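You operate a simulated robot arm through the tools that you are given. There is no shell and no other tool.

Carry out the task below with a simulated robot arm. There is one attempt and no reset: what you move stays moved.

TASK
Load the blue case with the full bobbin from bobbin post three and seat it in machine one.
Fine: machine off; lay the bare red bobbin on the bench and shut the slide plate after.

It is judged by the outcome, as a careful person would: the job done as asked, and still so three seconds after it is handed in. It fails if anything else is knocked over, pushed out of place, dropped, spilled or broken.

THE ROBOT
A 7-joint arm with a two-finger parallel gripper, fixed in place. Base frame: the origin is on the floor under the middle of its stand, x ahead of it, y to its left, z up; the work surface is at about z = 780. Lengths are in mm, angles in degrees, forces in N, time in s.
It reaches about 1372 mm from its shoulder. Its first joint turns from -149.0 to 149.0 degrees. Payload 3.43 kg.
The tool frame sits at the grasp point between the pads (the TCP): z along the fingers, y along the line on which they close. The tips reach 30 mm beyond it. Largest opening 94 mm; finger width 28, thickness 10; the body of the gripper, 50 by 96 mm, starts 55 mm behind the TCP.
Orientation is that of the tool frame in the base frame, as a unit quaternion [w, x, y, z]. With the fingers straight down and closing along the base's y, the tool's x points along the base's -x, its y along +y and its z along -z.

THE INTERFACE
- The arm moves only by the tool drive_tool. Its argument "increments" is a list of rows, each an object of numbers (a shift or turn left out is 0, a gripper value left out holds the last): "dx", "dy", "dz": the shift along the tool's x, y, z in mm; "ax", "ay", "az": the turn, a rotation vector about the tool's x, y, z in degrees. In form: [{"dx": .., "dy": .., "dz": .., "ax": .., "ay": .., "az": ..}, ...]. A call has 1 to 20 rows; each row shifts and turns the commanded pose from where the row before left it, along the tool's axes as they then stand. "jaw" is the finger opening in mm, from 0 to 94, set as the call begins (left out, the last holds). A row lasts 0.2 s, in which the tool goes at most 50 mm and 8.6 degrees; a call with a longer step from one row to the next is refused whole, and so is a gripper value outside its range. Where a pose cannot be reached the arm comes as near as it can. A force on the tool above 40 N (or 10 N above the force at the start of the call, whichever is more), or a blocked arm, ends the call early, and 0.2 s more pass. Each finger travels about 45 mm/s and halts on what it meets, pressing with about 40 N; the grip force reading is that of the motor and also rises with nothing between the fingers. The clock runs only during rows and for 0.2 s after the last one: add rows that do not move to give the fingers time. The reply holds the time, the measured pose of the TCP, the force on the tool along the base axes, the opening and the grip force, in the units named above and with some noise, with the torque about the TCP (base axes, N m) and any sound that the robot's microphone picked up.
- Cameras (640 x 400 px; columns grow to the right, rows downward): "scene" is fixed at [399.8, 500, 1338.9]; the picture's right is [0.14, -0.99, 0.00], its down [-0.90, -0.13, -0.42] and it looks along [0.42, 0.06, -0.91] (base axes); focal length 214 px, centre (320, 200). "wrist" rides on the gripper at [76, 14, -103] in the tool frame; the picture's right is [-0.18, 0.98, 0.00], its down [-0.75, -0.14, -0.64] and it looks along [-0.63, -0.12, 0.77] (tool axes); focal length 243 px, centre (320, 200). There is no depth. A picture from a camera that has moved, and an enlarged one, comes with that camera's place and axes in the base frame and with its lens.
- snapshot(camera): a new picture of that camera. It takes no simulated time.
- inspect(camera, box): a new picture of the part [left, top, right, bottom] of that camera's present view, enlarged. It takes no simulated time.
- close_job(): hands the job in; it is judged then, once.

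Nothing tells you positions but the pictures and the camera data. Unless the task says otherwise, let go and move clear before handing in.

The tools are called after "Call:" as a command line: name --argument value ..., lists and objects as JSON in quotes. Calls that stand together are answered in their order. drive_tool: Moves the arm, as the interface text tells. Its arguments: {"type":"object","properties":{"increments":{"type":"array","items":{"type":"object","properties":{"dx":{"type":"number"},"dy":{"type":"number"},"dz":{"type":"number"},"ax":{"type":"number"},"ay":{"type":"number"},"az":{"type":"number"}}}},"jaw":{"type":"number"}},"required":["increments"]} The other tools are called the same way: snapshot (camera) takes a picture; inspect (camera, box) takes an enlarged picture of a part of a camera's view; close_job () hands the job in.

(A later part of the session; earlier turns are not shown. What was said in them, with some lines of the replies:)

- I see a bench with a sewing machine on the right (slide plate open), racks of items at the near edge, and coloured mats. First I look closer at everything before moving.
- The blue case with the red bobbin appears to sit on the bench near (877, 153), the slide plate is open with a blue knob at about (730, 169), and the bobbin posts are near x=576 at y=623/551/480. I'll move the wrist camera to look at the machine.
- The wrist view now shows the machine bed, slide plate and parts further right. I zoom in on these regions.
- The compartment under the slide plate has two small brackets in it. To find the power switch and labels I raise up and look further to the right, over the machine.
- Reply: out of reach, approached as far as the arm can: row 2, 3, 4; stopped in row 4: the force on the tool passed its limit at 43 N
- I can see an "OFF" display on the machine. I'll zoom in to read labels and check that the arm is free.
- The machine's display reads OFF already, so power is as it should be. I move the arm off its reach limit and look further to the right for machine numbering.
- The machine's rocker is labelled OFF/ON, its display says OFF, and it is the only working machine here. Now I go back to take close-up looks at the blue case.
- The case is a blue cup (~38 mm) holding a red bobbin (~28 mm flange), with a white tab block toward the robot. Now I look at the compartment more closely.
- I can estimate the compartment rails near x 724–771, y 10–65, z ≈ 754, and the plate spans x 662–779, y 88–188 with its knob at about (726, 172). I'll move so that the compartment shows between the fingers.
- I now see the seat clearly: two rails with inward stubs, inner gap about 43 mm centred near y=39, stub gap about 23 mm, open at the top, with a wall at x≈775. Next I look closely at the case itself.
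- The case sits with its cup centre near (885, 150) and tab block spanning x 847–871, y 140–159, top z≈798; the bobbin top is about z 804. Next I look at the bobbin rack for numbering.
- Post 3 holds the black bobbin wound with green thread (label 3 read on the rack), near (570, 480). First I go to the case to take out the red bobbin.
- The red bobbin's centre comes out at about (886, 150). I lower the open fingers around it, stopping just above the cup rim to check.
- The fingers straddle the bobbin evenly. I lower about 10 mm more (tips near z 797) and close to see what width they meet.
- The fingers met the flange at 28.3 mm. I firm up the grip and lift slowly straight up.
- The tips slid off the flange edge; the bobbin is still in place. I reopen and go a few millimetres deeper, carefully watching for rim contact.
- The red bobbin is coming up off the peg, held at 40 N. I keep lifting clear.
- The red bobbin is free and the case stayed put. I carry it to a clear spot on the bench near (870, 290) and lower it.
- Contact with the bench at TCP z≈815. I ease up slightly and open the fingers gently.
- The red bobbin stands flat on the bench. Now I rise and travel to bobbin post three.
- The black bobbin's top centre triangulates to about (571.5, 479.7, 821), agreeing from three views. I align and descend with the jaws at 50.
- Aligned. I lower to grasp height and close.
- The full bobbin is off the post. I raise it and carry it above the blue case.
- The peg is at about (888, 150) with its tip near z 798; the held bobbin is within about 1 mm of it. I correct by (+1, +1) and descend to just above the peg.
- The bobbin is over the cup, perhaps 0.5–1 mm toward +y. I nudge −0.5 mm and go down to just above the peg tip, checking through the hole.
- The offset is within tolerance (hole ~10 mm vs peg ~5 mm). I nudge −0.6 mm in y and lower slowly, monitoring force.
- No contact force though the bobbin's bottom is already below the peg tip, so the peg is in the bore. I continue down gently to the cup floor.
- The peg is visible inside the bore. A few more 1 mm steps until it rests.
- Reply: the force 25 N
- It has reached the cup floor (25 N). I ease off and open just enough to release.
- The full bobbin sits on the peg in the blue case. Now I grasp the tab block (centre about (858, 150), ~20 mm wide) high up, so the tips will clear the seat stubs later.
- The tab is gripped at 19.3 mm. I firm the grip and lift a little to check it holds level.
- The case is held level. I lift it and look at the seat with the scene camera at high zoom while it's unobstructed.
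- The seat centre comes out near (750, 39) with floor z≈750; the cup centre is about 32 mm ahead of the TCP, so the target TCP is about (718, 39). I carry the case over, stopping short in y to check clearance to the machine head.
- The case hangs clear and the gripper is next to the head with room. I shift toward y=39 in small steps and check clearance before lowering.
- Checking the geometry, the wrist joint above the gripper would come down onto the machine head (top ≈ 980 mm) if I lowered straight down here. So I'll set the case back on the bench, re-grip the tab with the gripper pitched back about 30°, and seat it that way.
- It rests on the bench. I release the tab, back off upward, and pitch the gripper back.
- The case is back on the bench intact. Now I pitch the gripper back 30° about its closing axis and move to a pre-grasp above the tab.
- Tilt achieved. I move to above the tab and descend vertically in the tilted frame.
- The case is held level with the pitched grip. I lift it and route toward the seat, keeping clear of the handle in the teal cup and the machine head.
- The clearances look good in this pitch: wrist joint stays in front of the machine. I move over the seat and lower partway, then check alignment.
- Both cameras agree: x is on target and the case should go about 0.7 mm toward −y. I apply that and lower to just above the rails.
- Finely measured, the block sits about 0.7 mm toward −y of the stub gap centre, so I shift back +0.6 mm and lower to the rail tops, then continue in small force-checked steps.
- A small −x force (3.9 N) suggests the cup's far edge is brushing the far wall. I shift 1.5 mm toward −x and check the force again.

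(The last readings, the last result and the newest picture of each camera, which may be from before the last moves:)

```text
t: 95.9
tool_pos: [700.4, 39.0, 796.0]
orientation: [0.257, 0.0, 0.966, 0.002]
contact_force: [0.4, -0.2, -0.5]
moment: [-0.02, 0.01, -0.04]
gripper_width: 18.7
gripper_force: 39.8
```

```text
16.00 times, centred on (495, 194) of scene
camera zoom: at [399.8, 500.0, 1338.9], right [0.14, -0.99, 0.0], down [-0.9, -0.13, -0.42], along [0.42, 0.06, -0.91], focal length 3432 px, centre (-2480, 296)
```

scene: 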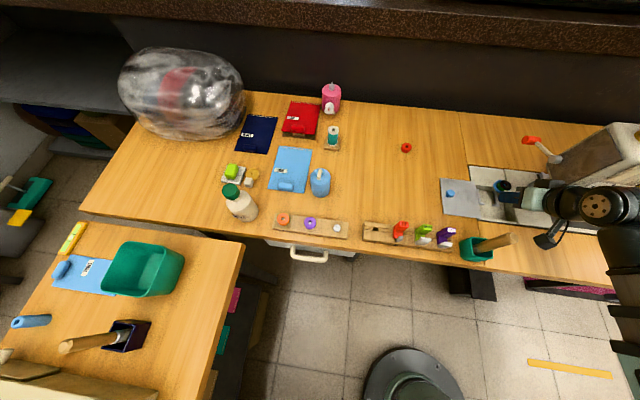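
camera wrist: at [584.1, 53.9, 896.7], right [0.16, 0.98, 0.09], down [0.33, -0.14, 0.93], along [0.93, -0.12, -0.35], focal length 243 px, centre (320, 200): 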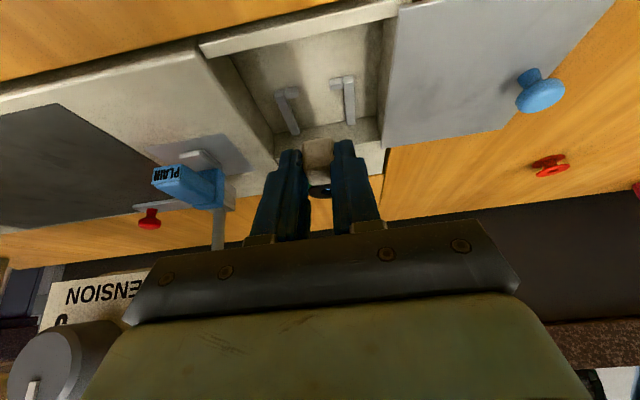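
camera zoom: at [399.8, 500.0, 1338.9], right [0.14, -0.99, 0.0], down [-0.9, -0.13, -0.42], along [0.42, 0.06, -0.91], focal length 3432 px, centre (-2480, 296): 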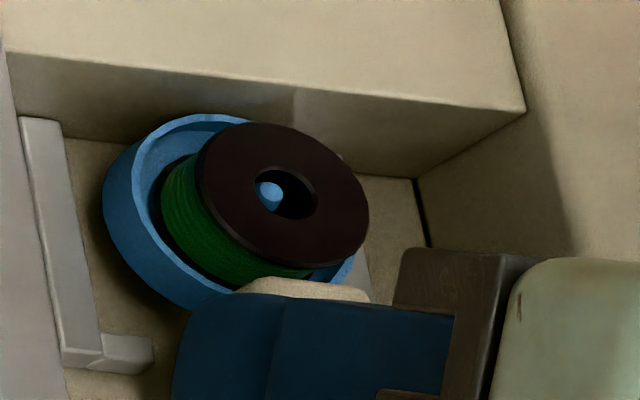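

The force is gone. I continue down in 1 mm steps.

Call:
drive_tool --increments '[{"dx": 0.5, "dz": 0.87}, {"dx": 0.5, "dz": 0.87}, {}]'

Call:
drive_tool --increments '[{"dx": 0.5, "dz": 0.87}, {"dx": 0.5, "dz": 0.87}, {}]'

Call:
inspect --camera "scene" --box '[480, 182, 510, 206]'

Call:
inspect --camera "wrist" --box '[290, 120, 350, 170]'

```text
t: 96.7
tool_pos: [700.4, 39.2, 794.0]
orientation: [0.258, 0.001, 0.966, 0.001]
contact_force: [-0.3, 0.0, -0.7]
moment: [0.02, 0.02, -0.02]
gripper_width: 18.8
gripper_force: 39.5
```

```text
t: 97.5
tool_pos: [701.0, 39.5, 792.3]
orientation: [0.257, 0.0, 0.966, 0.002]
contact_force: [-0.5, 0.4, -0.7]
moment: [0.04, -0.01, 0.04]
gripper_width: 18.9
gripper_force: 39.9
```

```text
16.00 times, centred on (495, 194) of scene
camera zoom: at [399.8, 500.0, 1338.9], right [0.14, -0.99, 0.0], down [-0.9, -0.13, -0.42], along [0.42, 0.06, -0.91], focal length 3432 px, centre (-2480, 296)
```

zoom: 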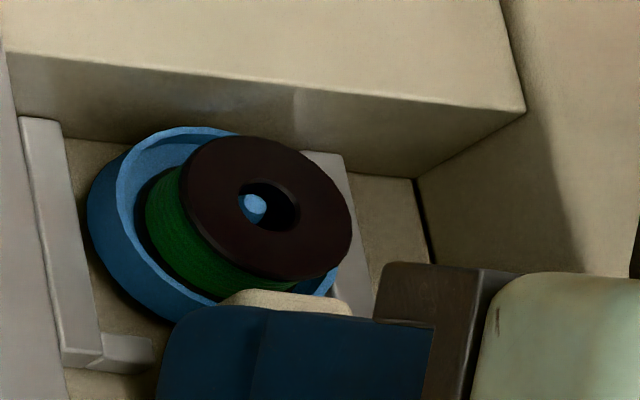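

```text
8.00 times, centred on (320, 145) of wrist
camera zoom: at [582.4, 53.4, 842.7], right [0.16, 0.98, 0.09], down [0.33, -0.14, 0.93], along [0.93, -0.12, -0.35], focal length 1941 px, centre (320, 640)
```

zoom: 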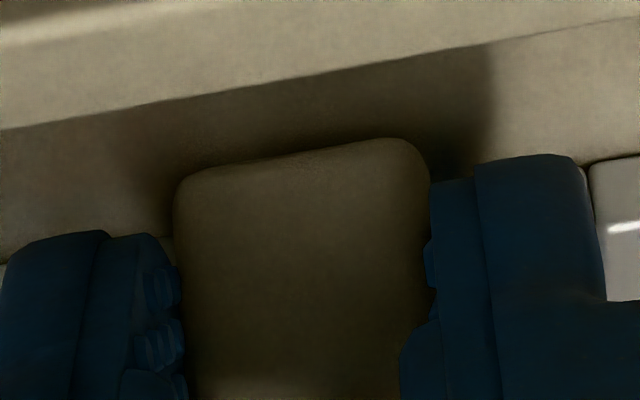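

The cup is entering between the rails without contact. I continue.

Call:
drive_tool --increments '[{"dx": 0.5, "dz": 0.87}, {"dx": 0.5, "dz": 0.87}, {}]'

Call:
drive_tool --increments '[{"dx": 0.5, "dz": 0.87}, {}]'

Call:
drive_tool --increments '[{"dx": 0.5, "dz": 0.87}, {}]'

Call:
inspect --camera "scene" --box '[480, 182, 510, 206]'

```text
t: 98.3
tool_pos: [699.7, 39.6, 790.5]
orientation: [0.256, -0.001, 0.967, 0.002]
contact_force: [-0.2, -0.3, -0.7]
moment: [-0.03, 0.02, 0.01]
gripper_width: 18.8
gripper_force: 39.6
```

```text
t: 98.9
tool_pos: [700.1, 39.7, 788.2]
orientation: [0.257, 0.0, 0.966, 0.002]
contact_force: [-0.3, 0.6, -0.5]
moment: [-0.02, 0.04, -0.05]
gripper_width: 18.9
gripper_force: 40.0
```

```text
t: 99.5
tool_pos: [699.3, 39.6, 788.8]
orientation: [0.258, -0.001, 0.966, 0.003]
contact_force: [-0.8, -0.8, 4.3]
moment: [-0.06, -0.19, -0.01]
gripper_width: 18.6
gripper_force: 40.2
```

```text
16.00 times, centred on (495, 194) of scene
camera zoom: at [399.8, 500.0, 1338.9], right [0.14, -0.99, 0.0], down [-0.9, -0.13, -0.42], along [0.42, 0.06, -0.91], focal length 3432 px, centre (-2480, 296)
```

zoom: 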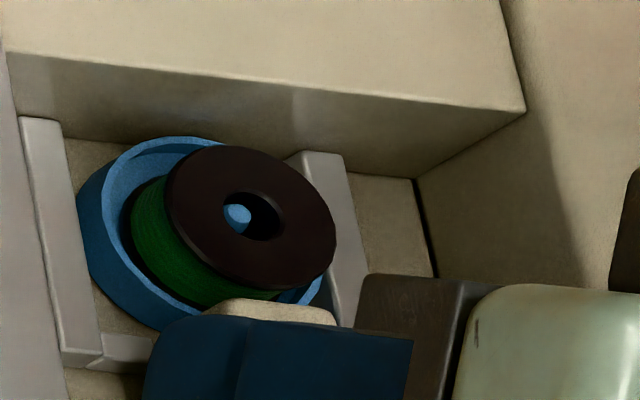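

Contact began at TCP z≈788 (case bottom ≈752, about the floor). I press very slightly to confirm it's bottomed.

Call:
drive_tool --increments '[{"dx": 0.35, "dz": 0.6}, {}]'

Call:
inspect --camera "scene" --box '[480, 182, 510, 206]'

Call:
inspect --camera "wrist" --box '[250, 90, 390, 200]'

```text
t: 100.1
tool_pos: [700.4, 39.5, 788.9]
orientation: [0.26, 0.0, 0.966, 0.002]
contact_force: [-0.5, 2.2, 14.7]
moment: [0.01, -0.34, 0.05]
gripper_width: 19.0
gripper_force: 40.0
```

```text
16.00 times, centred on (495, 194) of scene
camera zoom: at [399.8, 500.0, 1338.9], right [0.14, -0.99, 0.0], down [-0.9, -0.13, -0.42], along [0.42, 0.06, -0.91], focal length 3432 px, centre (-2480, 296)
```

zoom: 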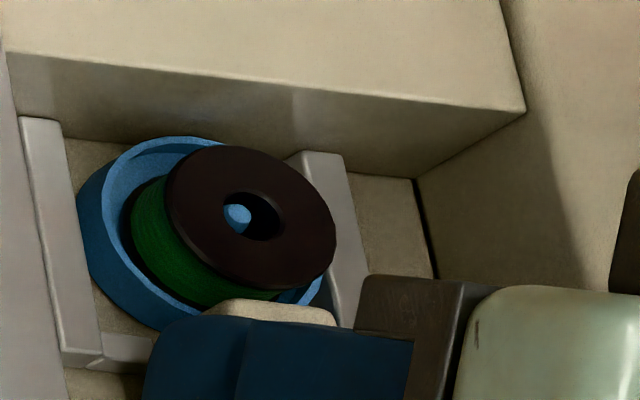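

```text
3.64 times, centred on (320, 145) of wrist
camera zoom: at [582.3, 53.3, 838.3], right [0.16, 0.98, 0.1], down [0.33, -0.14, 0.93], along [0.93, -0.12, -0.35], focal length 882 px, centre (320, 400)
```

zoom: 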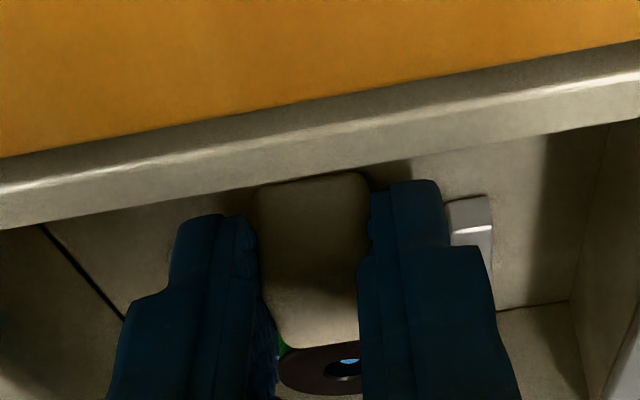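

It's firmly bottomed. I ease the preload and open the fingers gently.

Call:
drive_tool --increments '[{"dx": -0.4, "dz": -0.7}, {}]'

Call:
drive_tool --increments '[{}, {}, {}]' --jaw 32

Call:
inspect --camera "scene" --box '[480, 182, 510, 206]'

Call:
inspect --camera "wrist" --box '[250, 90, 390, 200]'

```text
t: 100.7
tool_pos: [700.2, 40.6, 787.3]
orientation: [0.257, 0.0, 0.966, 0.001]
contact_force: [2.8, 1.7, 5.8]
moment: [-0.03, -0.31, 0.07]
gripper_width: 18.8
gripper_force: 40.4
```

```text
t: 101.5
tool_pos: [700.6, 39.0, 789.1]
orientation: [0.258, 0.0, 0.966, 0.001]
contact_force: [-0.8, -0.1, 0.1]
moment: [0.03, 0.01, -0.06]
gripper_width: 32.1
gripper_force: 0.1
```

```text
16.00 times, centred on (495, 194) of scene
camera zoom: at [399.8, 500.0, 1338.9], right [0.14, -0.99, 0.0], down [-0.9, -0.13, -0.42], along [0.42, 0.06, -0.91], focal length 3432 px, centre (-2480, 296)
```

zoom: 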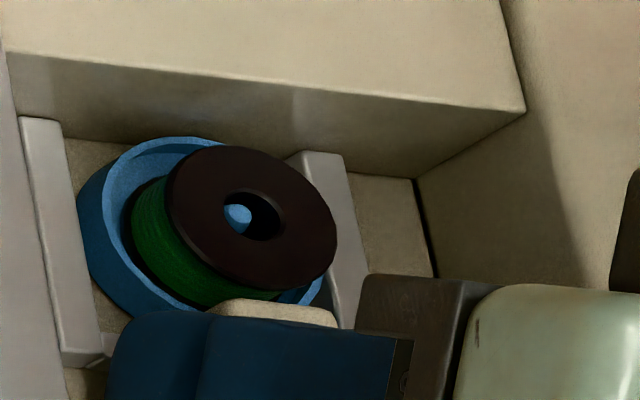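

```text
3.64 times, centred on (320, 145) of wrist
camera zoom: at [582.4, 53.3, 838.7], right [0.16, 0.98, 0.09], down [0.33, -0.14, 0.93], along [0.93, -0.12, -0.35], focal length 882 px, centre (320, 400)
```

zoom: 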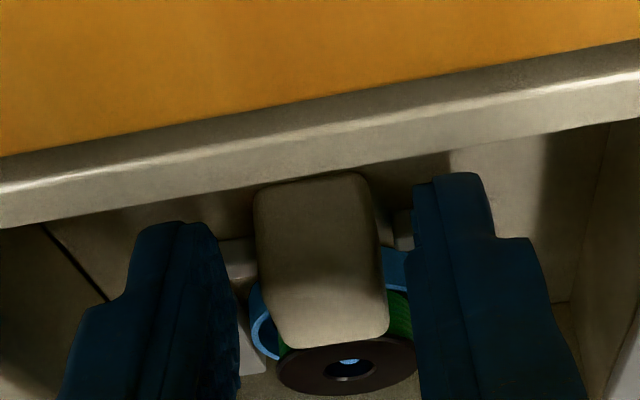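

The case rests on its own, tab between the stubs. I withdraw vertically and inspect the seating.

Call:
drive_tool --increments '[{"dx": -2.5, "dz": -4.33}, {"dx": -5, "dz": -8.66}, {"dx": -10, "dz": -17.3}, {"dx": -12, "dz": -20.8}, {"dx": -12, "dz": -20.8}, {}]'

Call:
inspect --camera "scene" --box '[476, 180, 512, 212]'

Call:
inspect --camera "wrist" --box '[230, 20, 410, 200]'

```text
t: 102.9
tool_pos: [699.6, 39.7, 870.0]
orientation: [0.257, -0.001, 0.966, 0.002]
contact_force: [0.1, 0.2, -0.5]
moment: [-0.01, 0.01, 0.0]
gripper_width: 32.0
gripper_force: 0.1
```

```text
12.50 times, centred on (494, 196) of scene
camera zoom: at [399.8, 500.0, 1338.9], right [0.14, -0.99, 0.0], down [-0.9, -0.13, -0.42], along [0.42, 0.06, -0.91], focal length 2681 px, centre (-1855, 250)
```

zoom: 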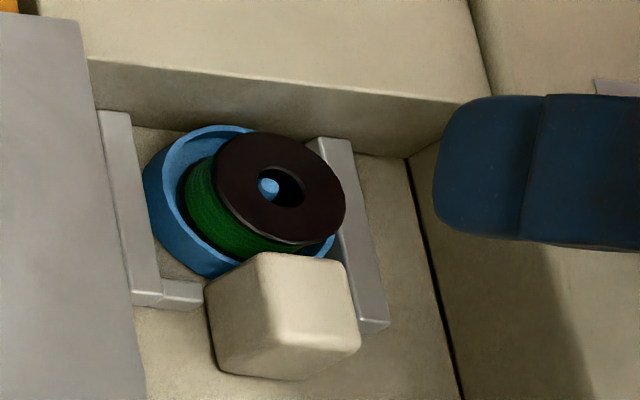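

```text
2.22 times, centred on (320, 110) of wrist
camera zoom: at [581.8, 53.5, 920.7], right [0.16, 0.98, 0.09], down [0.33, -0.14, 0.93], along [0.93, -0.12, -0.35], focal length 539 px, centre (320, 400)
```

zoom: 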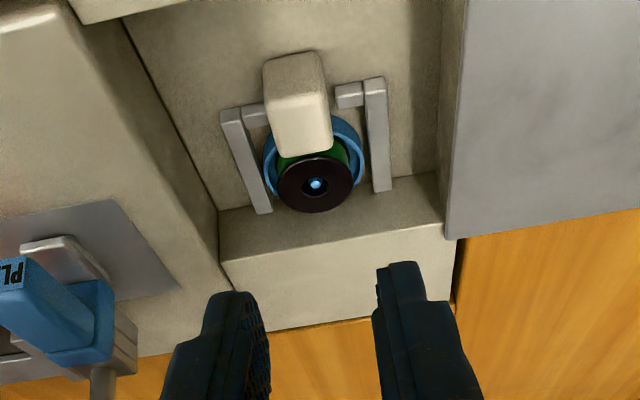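

The case sits between the rails with its tab in the stub gap and the bobbin below bed level. Next I close the slide plate: I move away to the left, clear of the handle, and return the gripper to vertical.

Call:
drive_tool --increments '[{"dx": -12, "dz": -20.8}, {"dx": -26, "dz": 15}, {"dx": -26, "dz": 15}, {"dy": 45}, {"dy": 45}, {"dy": 45}, {"dy": 40}, {}]'

Call:
drive_tool --increments '[{"ay": 6}, {"ay": 6}, {"ay": 6}, {"ay": 6}, {"ay": 6}, {"dx": 40}, {"dx": 40}, {}]' --jaw 60

Call:
snapshot --camera "wrist"

Call:
inspect --camera "scene" --box '[430, 165, 520, 225]'

```text
t: 104.7
tool_pos: [759.1, 214.6, 895.8]
orientation: [0.257, -0.001, 0.967, 0.002]
contact_force: [0.1, -0.8, 0.7]
moment: [0.0, 0.04, -0.01]
gripper_width: 31.8
gripper_force: 0.0
```

```text
t: 106.5
tool_pos: [679.1, 214.9, 897.4]
orientation: [-0.002, -0.001, 1.0, 0.002]
contact_force: [-0.7, 0.3, 0.5]
moment: [-0.01, 0.01, -0.05]
gripper_width: 59.8
gripper_force: 0.0
```

```text
taken
camera wrist: at [603.2, 228.0, 999.1], right [0.18, 0.98, 0.0], down [0.76, -0.14, 0.64], along [0.63, -0.12, -0.77], focal length 243 px, centre (320, 200)
```

wrist: 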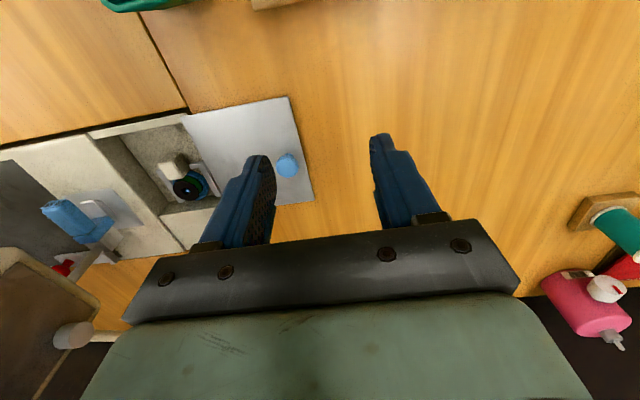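

```text
6.67 times, centred on (475, 195) of scene
camera zoom: at [399.8, 500.0, 1338.9], right [0.14, -0.99, 0.0], down [-0.9, -0.13, -0.42], along [0.42, 0.06, -0.91], focal length 1430 px, centre (-713, 233)
```

zoom: 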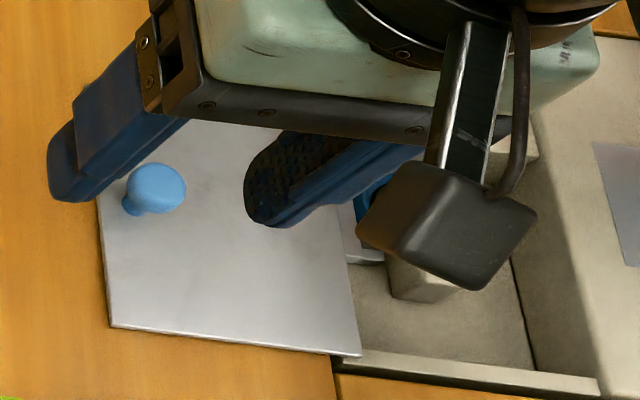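

Call:
inspect --camera "wrist" --box '[250, 80, 350, 220]'

Call:
inspect --camera "scene" --box '[435, 182, 465, 202]'

Call:
inspect --camera "wrist" --box '[80, 90, 330, 270]'

```text
2.86 times, centred on (300, 150) of wrist
camera zoom: at [603.2, 228.0, 999.1], right [0.18, 0.98, 0.0], down [0.76, -0.14, 0.64], along [0.63, -0.12, -0.77], focal length 693 px, centre (377, 343)
```

zoom: 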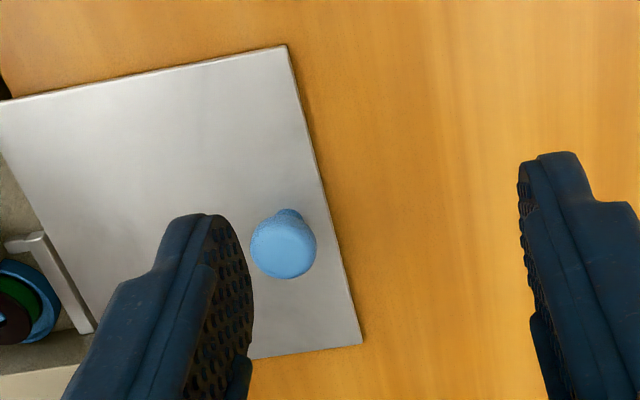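

```text
16.00 times, centred on (450, 192) of scene
camera zoom: at [399.8, 500.0, 1338.9], right [0.14, -0.99, 0.0], down [-0.9, -0.13, -0.42], along [0.42, 0.06, -0.91], focal length 3432 px, centre (-1760, 328)
```

zoom: 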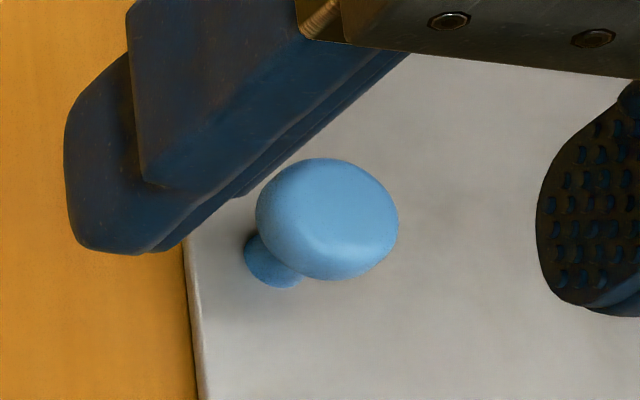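

```text
2.22 times, centred on (205, 180) of wrist
camera zoom: at [603.2, 228.0, 999.1], right [0.18, 0.98, 0.0], down [0.76, -0.14, 0.64], along [0.63, -0.12, -0.77], focal length 539 px, centre (576, 244)
```

zoom: 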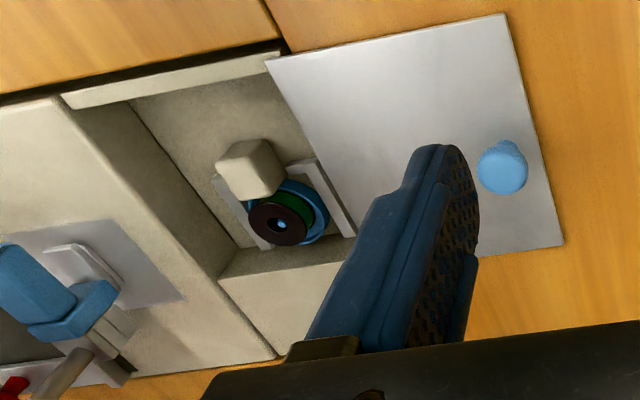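

The knob head is at about (721, 174, 798), ~24 mm across. I'll push it toward −y with closed fingers, the gripper leaned 20° toward +y so the wrist stays well away from the machine head.

Call:
drive_tool --increments '[{"dx": -21, "dy": 15}, {"dx": -21.3, "dy": 10}, {"ax": 5}, {"ax": 5}, {"ax": 5}, {"ax": 5}, {}, {}]' --jaw 0

Call:
snapshot --camera "scene"

Call:
snapshot --camera "wrist"

```text
t: 108.3
tool_pos: [723.1, 238.1, 896.0]
orientation: [-0.001, -0.001, 0.985, -0.172]
contact_force: [-0.2, -0.3, 0.4]
moment: [-0.01, 0.0, 0.0]
gripper_width: 0.0
gripper_force: 32.4
```

```text
taken
```

scene: 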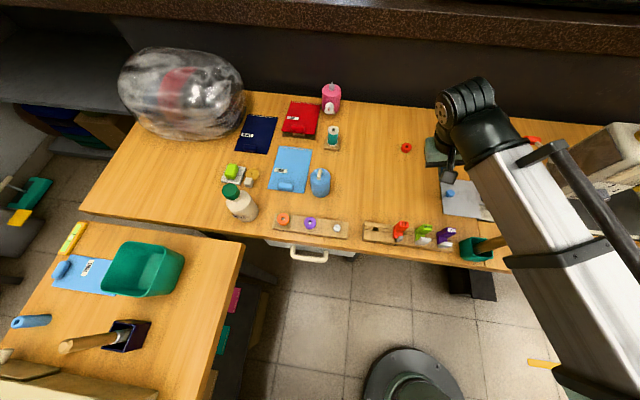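

```text
taken
camera wrist: at [646.5, 287.5, 987.2], right [0.18, 0.92, -0.33], down [0.76, 0.09, 0.65], along [0.63, -0.37, -0.68], focal length 243 px, centre (320, 200)
```

wrist: 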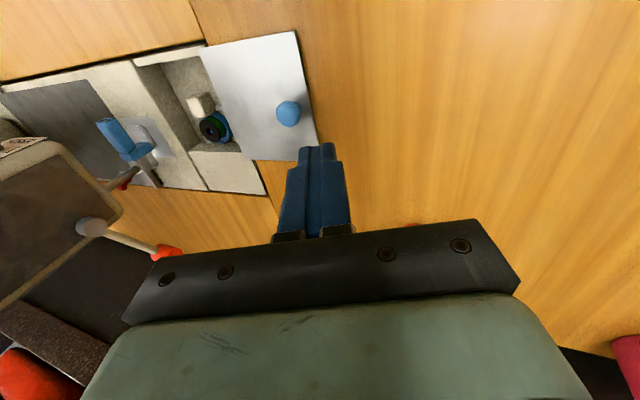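

Call:
inspect --camera "scene" --box '[420, 60, 640, 400]'

Call:
inspect --camera "scene" --box '[440, 200, 560, 280]'

```text
1.18 times, centred on (530, 230) of scene
camera zoom: at [399.8, 500.0, 1338.9], right [0.14, -0.99, 0.0], down [-0.9, -0.13, -0.42], along [0.42, 0.06, -0.91], focal length 252 px, centre (73, 165)
```

zoom: 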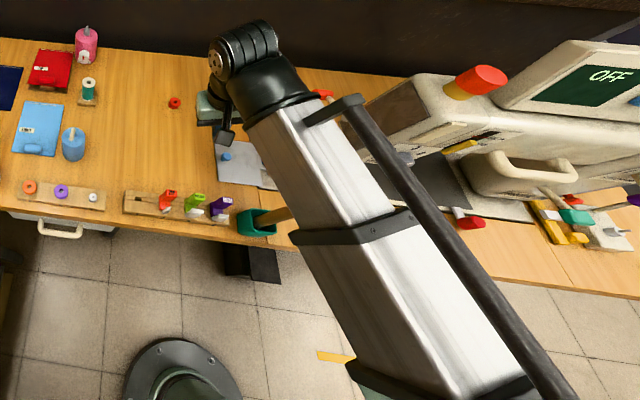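

```text
5.00 times, centred on (500, 240) of scene
camera zoom: at [399.8, 500.0, 1338.9], right [0.14, -0.99, 0.0], down [-0.9, -0.13, -0.42], along [0.42, 0.06, -0.91], focal length 1072 px, centre (-580, 0)
```

zoom: 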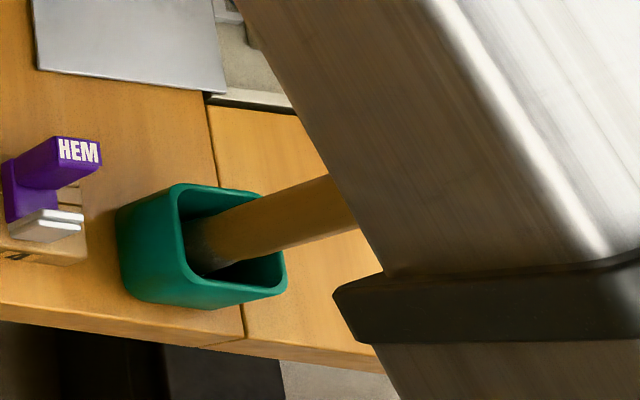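

The forearm rises away from the bench behind, so lowering is safe with respect to the handle. I descend to beside the knob's +y side, staying short of contact.

Call:
drive_tool --increments '[{"dy": 5, "dz": 25}, {"dy": 5, "dz": 25}, {"dy": 0, "dz": 15}, {}]'

Call:
drive_tool --increments '[{}]'

Call:
snapshot --camera "wrist"

Call:
inspect --camera "scene" --box '[420, 160, 500, 220]'

Call:
snapshot --camera "scene"

```text
t: 109.3
tool_pos: [723.2, 225.7, 829.2]
orientation: [-0.002, -0.001, 0.985, -0.172]
contact_force: [0.5, -0.1, 0.8]
moment: [-0.04, -0.02, 0.0]
gripper_width: 0.0
gripper_force: 32.6
```

```text
t: 109.7
tool_pos: [724.8, 225.6, 831.3]
orientation: [-0.002, -0.002, 0.985, -0.172]
contact_force: [0.2, 0.2, 0.1]
moment: [-0.01, -0.01, -0.03]
gripper_width: 0.1
gripper_force: 32.7
```

```text
taken
camera wrist: at [647.2, 274.0, 922.1], right [0.18, 0.92, -0.33], down [0.76, 0.09, 0.65], along [0.63, -0.37, -0.68], focal length 243 px, centre (320, 200)
```

wrist: 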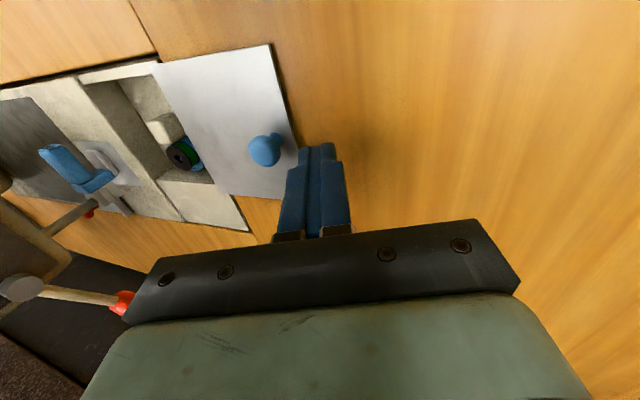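

```text
6.67 times, centred on (460, 190) of scene
camera zoom: at [399.8, 500.0, 1338.9], right [0.14, -0.99, 0.0], down [-0.9, -0.13, -0.42], along [0.42, 0.06, -0.91], focal length 1430 px, centre (-613, 267)
```

zoom: 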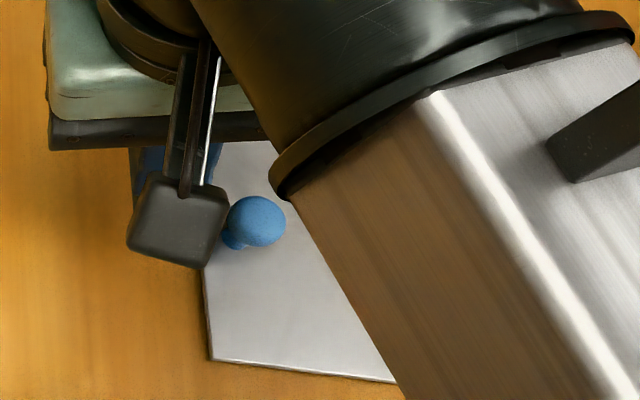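

```text
taken
```

scene: 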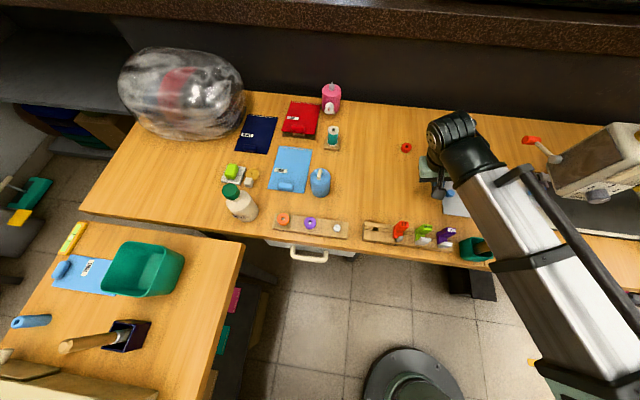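

I finish positioning beside the knob with the tips ~4 mm above the plate, then check.

Call:
drive_tool --increments '[{"dx": 2, "dy": -2, "dz": 6}, {"dy": -2, "dz": 6}, {}]'

Call:
drive_tool --increments '[{}]'

Call:
inspect --camera "wrist" --box '[240, 90, 380, 210]'

Call:
inspect --camera "scene" --box '[435, 175, 475, 210]'

```text
t: 110.5
tool_pos: [720.7, 218.2, 821.7]
orientation: [-0.002, -0.001, 0.985, -0.172]
contact_force: [0.0, -0.3, -0.2]
moment: [0.02, 0.05, -0.01]
gripper_width: 0.0
gripper_force: 33.0
```

```text
t: 110.9
tool_pos: [720.9, 217.9, 821.1]
orientation: [-0.001, -0.001, 0.985, -0.172]
contact_force: [0.4, -0.4, 0.5]
moment: [0.03, 0.01, -0.01]
gripper_width: 0.0
gripper_force: 33.4
```

```text
3.33 times, centred on (310, 150) of wrist
camera zoom: at [644.7, 265.3, 912.4], right [0.18, 0.92, -0.33], down [0.76, 0.09, 0.65], along [0.63, -0.37, -0.68], focal length 809 px, centre (353, 367)
```

zoom: 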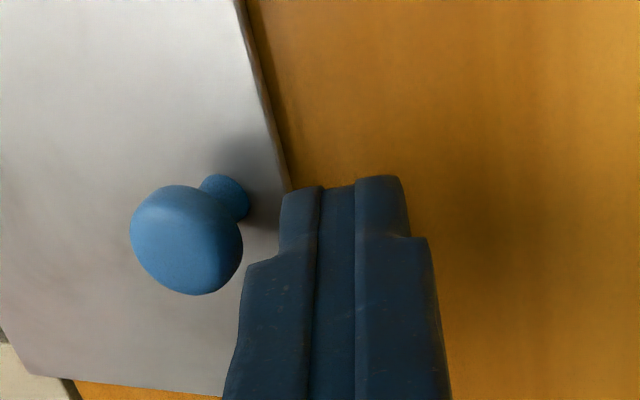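

```text
11.43 times, centred on (455, 192) of scene
camera zoom: at [399.8, 500.0, 1338.9], right [0.14, -0.99, 0.0], down [-0.9, -0.13, -0.42], along [0.42, 0.06, -0.91], focal length 2451 px, centre (-1223, 286)
```

zoom: 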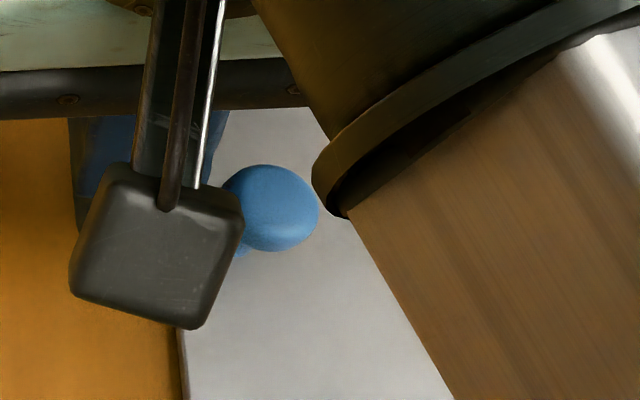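

Aligned in x with the knob. I start pushing toward −y slowly and watch the force.

Call:
drive_tool --increments '[{"dy": -5.64, "dz": 2.05}, {"dy": -4.7, "dz": 1.71}, {"dy": -2.82, "dz": 1.03}, {"dy": -2.82, "dz": 1.03}, {"dy": -2.82, "dz": 1.03}, {}]'

Call:
inspect --camera "wrist" --box '[180, 60, 380, 220]'

```text
t: 112.3
tool_pos: [719.7, 197.4, 820.4]
orientation: [-0.001, -0.001, 0.985, -0.173]
contact_force: [0.2, 0.0, 0.3]
moment: [-0.01, -0.02, -0.02]
gripper_width: 0.0
gripper_force: 32.8
```

```text
2.50 times, centred on (280, 140) of wrist
camera zoom: at [643.7, 246.2, 912.4], right [0.18, 0.92, -0.33], down [0.76, 0.09, 0.65], along [0.63, -0.37, -0.68], focal length 606 px, centre (420, 350)
```

zoom: 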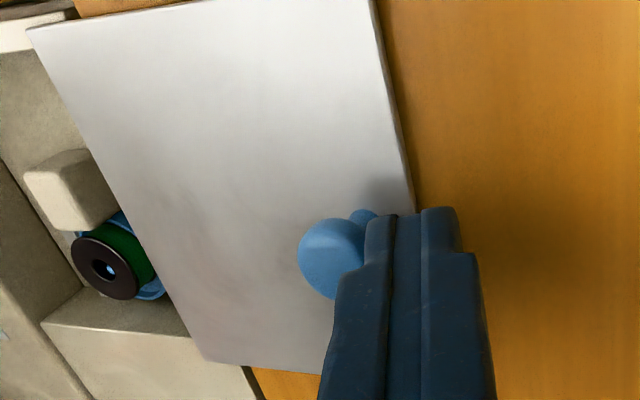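

The plate slides with little resistance (knob moved ~8 mm). I continue pushing steadily.

Call:
drive_tool --increments '[{"dy": -4.7, "dz": 1.71}, {"dy": -4.7, "dz": 1.71}, {"dy": -4.7, "dz": 1.71}, {"dy": -4.7, "dz": 1.71}, {"dy": -4.7, "dz": 1.71}, {"dy": -4.7, "dz": 1.71}, {"dy": -4.7, "dz": 1.71}, {"dy": -4.7, "dz": 1.71}, {}]'

Call:
snapshot --camera "wrist"

Call:
snapshot --camera "scene"

```text
t: 114.3
tool_pos: [721.3, 157.7, 821.3]
orientation: [-0.001, -0.002, 0.985, -0.173]
contact_force: [-1.6, 0.6, -0.4]
moment: [0.05, 0.02, 0.0]
gripper_width: 0.0
gripper_force: 32.4
```

```text
taken
camera wrist: at [644.6, 206.7, 913.1], right [0.18, 0.92, -0.33], down [0.76, 0.09, 0.65], along [0.63, -0.37, -0.68], focal length 243 px, centre (320, 200)
```

wrist: 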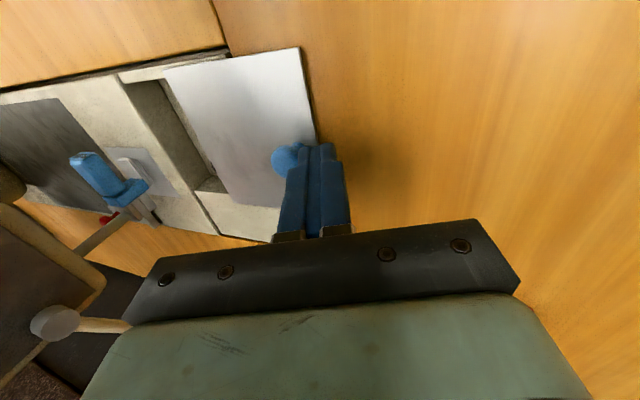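

```text
taken
```

scene: 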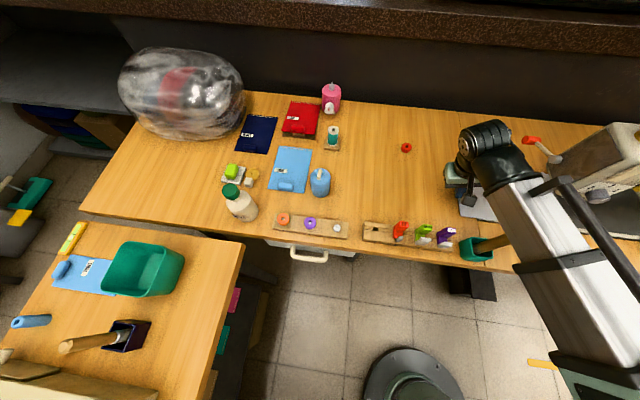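

Plate is about half closed. I keep pushing, slower toward the end.

Call:
drive_tool --increments '[{"dy": -4.7, "dz": 1.71}, {"dy": -4.7, "dz": 1.71}, {"dy": -4.7, "dz": 1.71}, {"dy": -4.7, "dz": 1.71}, {"dy": -4.7, "dz": 1.71}, {"dy": -4.7, "dz": 1.71}, {"dy": -4.7, "dz": 1.71}, {"dy": -3.76, "dz": 1.37}, {}]'

Call:
snapshot --camera "wrist"

Call:
inspect --camera "scene" --box '[440, 100, 640, 260]'

```text
t: 116.3
tool_pos: [720.2, 120.1, 822.2]
orientation: [-0.001, -0.001, 0.985, -0.172]
contact_force: [0.2, 0.2, 0.3]
moment: [-0.01, 0.01, 0.0]
gripper_width: 0.0
gripper_force: 32.9
```

```text
taken
camera wrist: at [643.8, 167.8, 912.9], right [0.18, 0.92, -0.33], down [0.76, 0.09, 0.65], along [0.63, -0.37, -0.68], focal length 243 px, centre (320, 200)
```

wrist: 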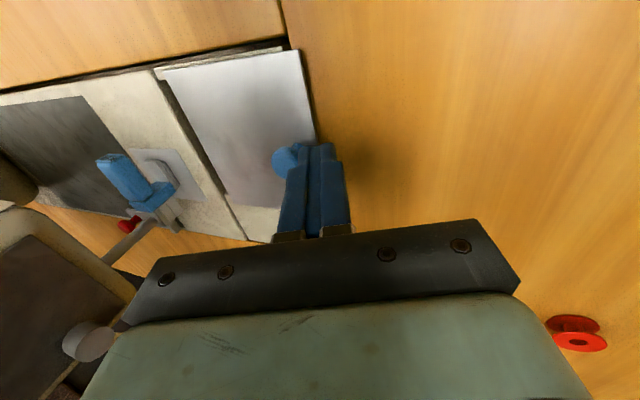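

```text
2.50 times, centred on (540, 180) of scene
camera zoom: at [399.8, 500.0, 1338.9], right [0.14, -0.99, 0.0], down [-0.9, -0.13, -0.42], along [0.42, 0.06, -0.91], focal length 536 px, centre (-230, 250)
```

zoom: 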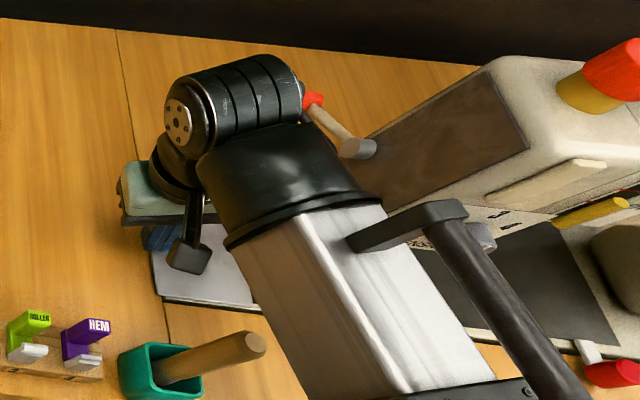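

Only a narrow gap remains. I push the last part in small increments, watching for the end stop.

Call:
drive_tool --increments '[{"dy": -1.88, "dz": 0.68}, {"dy": -1.88, "dz": 0.68}, {"dy": -1.88, "dz": 0.68}, {"dy": -1.88, "dz": 0.68}, {}]'

Call:
inspect --camera "wrist" --box '[100, 20, 360, 260]'

```text
t: 117.5
tool_pos: [721.3, 112.1, 821.6]
orientation: [-0.002, -0.001, 0.985, -0.173]
contact_force: [-0.6, 0.6, -1.7]
moment: [0.02, 0.04, -0.02]
gripper_width: 0.0
gripper_force: 33.0
```

```text
1.67 times, centred on (230, 140) of wrist
camera zoom: at [644.4, 159.7, 912.8], right [0.18, 0.92, -0.33], down [0.76, 0.09, 0.65], along [0.63, -0.37, -0.68], focal length 404 px, centre (470, 300)
```

zoom: 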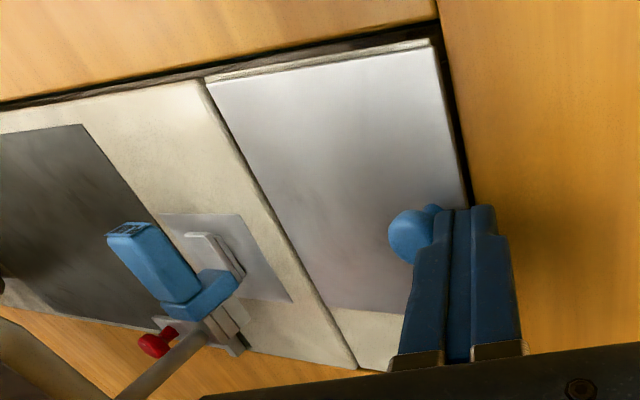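

Call:
drive_tool --increments '[{"dy": -0.94, "dz": 0.34}, {"dy": -0.94, "dz": 0.34}, {}]'

Call:
drive_tool --increments '[{"dy": -0.94, "dz": 0.34}, {"dy": -0.94, "dz": 0.34}, {}]'

Call:
inspect --camera "wrist" --box '[160, 40, 360, 220]'

```text
t: 118.3
tool_pos: [720.9, 108.1, 820.8]
orientation: [-0.002, -0.002, 0.985, -0.174]
contact_force: [-0.6, 0.3, 0.2]
moment: [0.03, 0.0, 0.0]
gripper_width: 0.0
gripper_force: 32.9
```

```text
t: 119.1
tool_pos: [721.4, 108.3, 821.3]
orientation: [-0.001, 0.0, 0.985, -0.172]
contact_force: [3.0, 7.0, 0.6]
moment: [0.14, -0.06, 0.04]
gripper_width: 0.5
gripper_force: 33.4
```

```text
2.22 times, centred on (260, 130) of wrist
camera zoom: at [644.2, 156.3, 912.8], right [0.18, 0.93, -0.33], down [0.76, 0.09, 0.65], along [0.63, -0.37, -0.68], focal length 539 px, centre (453, 356)
```

zoom: 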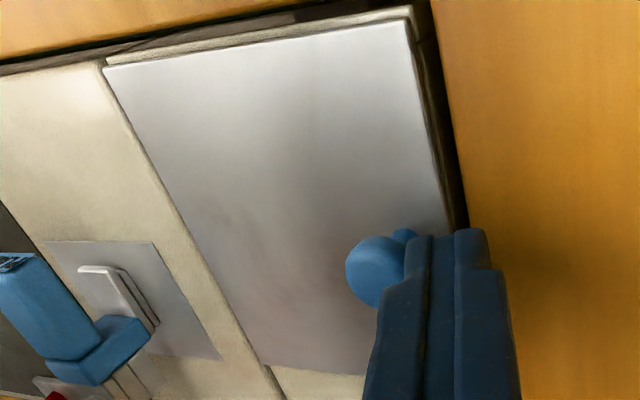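

A 7 N resistance has appeared: the end stop. I press one more millimetre to confirm it's fully shut.

Call:
drive_tool --increments '[{"dy": -0.94, "dz": 0.34}, {}]'

Call:
drive_tool --increments '[{"dy": -0.94, "dz": 0.34}, {}]'

Call:
inspect --camera "wrist" --box '[160, 40, 360, 220]'

```text
t: 119.7
tool_pos: [720.7, 107.4, 822.0]
orientation: [-0.002, 0.0, 0.985, -0.171]
contact_force: [0.8, 14.8, -2.1]
moment: [0.36, -0.05, -0.01]
gripper_width: 0.0
gripper_force: 33.1
```

```text
t: 120.3
tool_pos: [720.6, 108.0, 819.8]
orientation: [-0.002, -0.002, 0.985, -0.171]
contact_force: [0.3, 18.7, -4.4]
moment: [0.52, 0.03, -0.04]
gripper_width: 0.1
gripper_force: 32.6
```

```text
2.22 times, centred on (260, 130) of wrist
camera zoom: at [644.1, 155.2, 912.5], right [0.18, 0.93, -0.33], down [0.76, 0.08, 0.65], along [0.63, -0.37, -0.68], focal length 539 px, centre (453, 356)
```

zoom: 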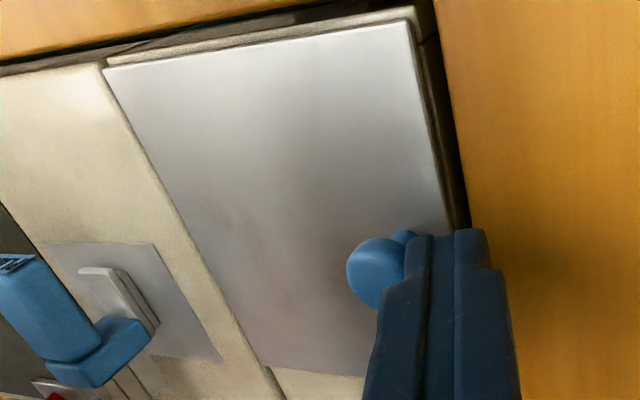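

The plate is fully shut against its stop. I back off in +y and then up, clear of everything.

Call:
drive_tool --increments '[{"dy": 4.7, "dz": -1.71}, {"dy": 9.4, "dz": -3.42}, {"dy": 14.1, "dz": -5.13}, {"dy": 14.1, "dz": -5.13}, {"dy": 0, "dz": -30}, {"dy": 0, "dz": -35}, {"dy": 0, "dz": -35}, {}]'

Call:
snapshot --camera "wrist"

Call:
snapshot --camera "scene"

```text
t: 122.1
tool_pos: [719.8, 185.2, 916.0]
orientation: [-0.002, -0.001, 0.985, -0.173]
contact_force: [-0.2, 0.1, -0.1]
moment: [0.01, 0.03, 0.03]
gripper_width: 0.0
gripper_force: 32.8
```

```text
taken
camera wrist: at [643.4, 233.8, 1006.4], right [0.18, 0.92, -0.33], down [0.76, 0.09, 0.65], along [0.63, -0.37, -0.68], focal length 243 px, centre (320, 200)
```

wrist: 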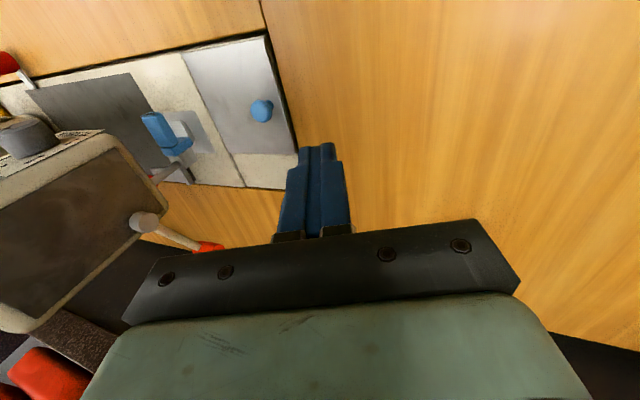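

```text
taken
```

scene: 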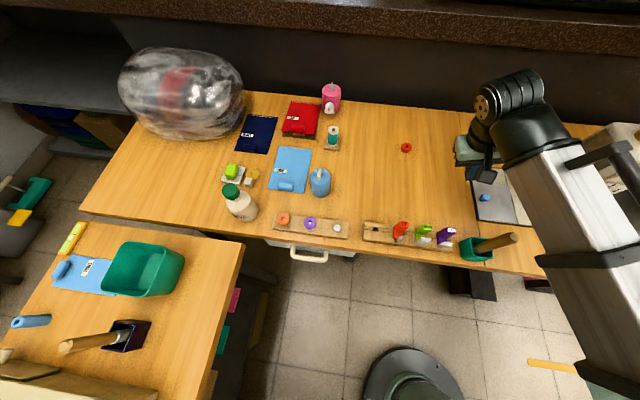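

The plate is shut. I return the gripper to vertical and park clear near the starting pose, then verify the scene.

Call:
drive_tool --increments '[{"dz": -20}, {"ax": -5, "dy": 10}, {"ax": -5, "dy": 10}, {"ax": -5, "dy": 15}, {"ax": -5, "dy": 15}, {"dy": 25, "dz": -15}, {"dy": 20, "dz": -25}, {"dz": -25}, {}]' --jaw 40

Call:
snapshot --camera "wrist"

Call:
snapshot --camera "scene"

Call:
inspect --camera "scene" --box '[430, 120, 640, 260]'

Call:
inspect --camera "scene" --box '[250, 120, 520, 280]'

```text
t: 124.1
tool_pos: [721.3, 285.9, 990.6]
orientation: [-0.003, -0.001, 1.0, 0.002]
contact_force: [-0.3, 0.5, 0.3]
moment: [0.0, -0.01, -0.04]
gripper_width: 40.0
gripper_force: 0.0
```

```text
taken
camera wrist: at [644.8, 299.4, 1092.9], right [0.18, 0.98, 0.0], down [0.76, -0.14, 0.64], along [0.63, -0.12, -0.77], focal length 243 px, centre (320, 200)
```

wrist: 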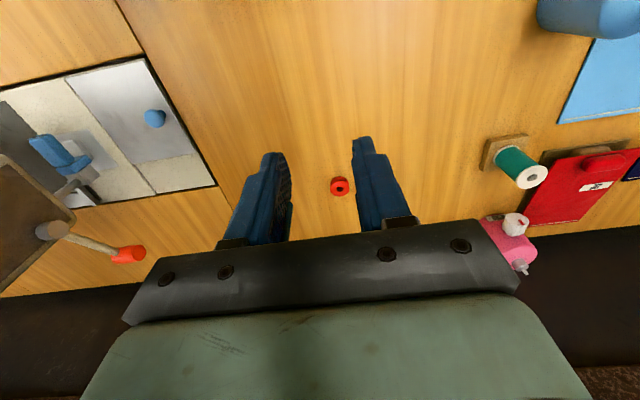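

```text
taken
```

scene: 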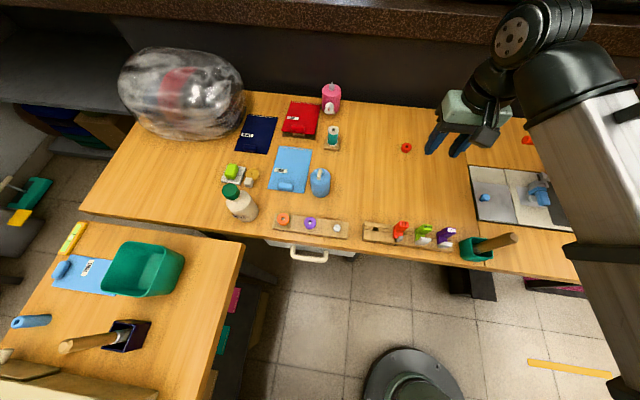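

```text
2.86 times, centred on (535, 190) of scene
camera zoom: at [399.8, 500.0, 1338.9], right [0.14, -0.99, 0.0], down [-0.9, -0.13, -0.42], along [0.42, 0.06, -0.91], focal length 613 px, centre (-294, 229)
```

zoom: 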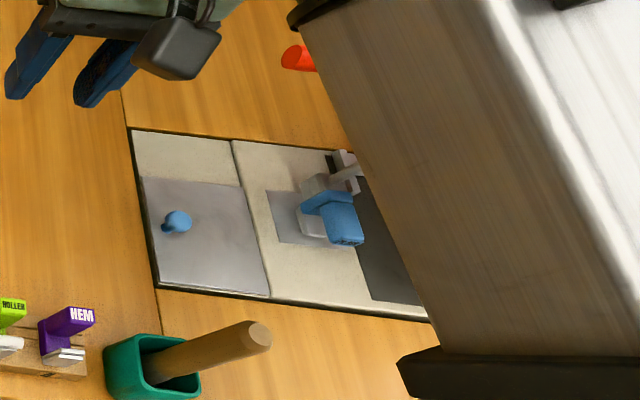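

```text
2.37 times, centred on (385, 200) of scene
camera zoom: at [399.8, 500.0, 1338.9], right [0.14, -0.99, 0.0], down [-0.9, -0.13, -0.42], along [0.42, 0.06, -0.91], focal length 508 px, centre (166, 200)
```

zoom: 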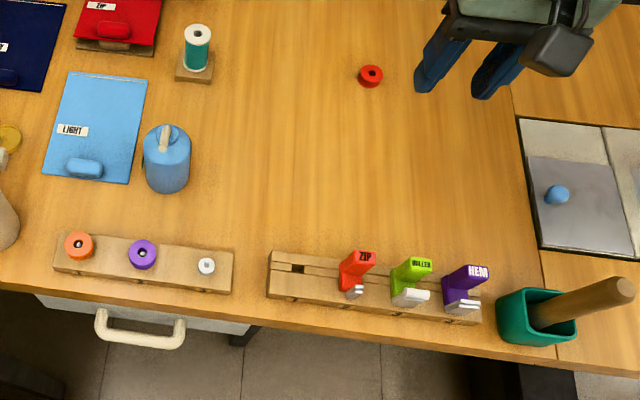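

Everything checks out. The slide plate is shut over the seated case, the bare red bobbin stands flat on the bench, post three is empty, and nothing else has moved. The machine read OFF when I last saw its display, and the arm is clear, so I'm handing the job in.

Call:
close_job

```text
The job is handed in.
```

The blue case now holds the full bobbin (black, green thread) from post three. It is seated in machine one with the slide plate shut against its stop.

- **Red bobbin:** the bare red bobbin came out of the case and stands flat on the bench, about 14 cm left of where the case was.
- **Machine power:** the display already read OFF, and I never touched the controls. I last saw it just before closing the plate.
- **Seating:** I saw the case down between the two rails in the compartment with its tab in the gap between the stubs. The plate now covers it, so I couldn't look again after shutting.
- **Which machine:** I saw no number on the machine. It was the only one I could see, and its slide plate was already open, so I took it to be machine one.

My first approach to seat the case would have brought the arm down onto the machine head. I set the case back on the bench, re-gripped it at a tilt, and seated it that way. In the last pictures nothing else had been knocked or moved, and the arm was clear when I handed in.
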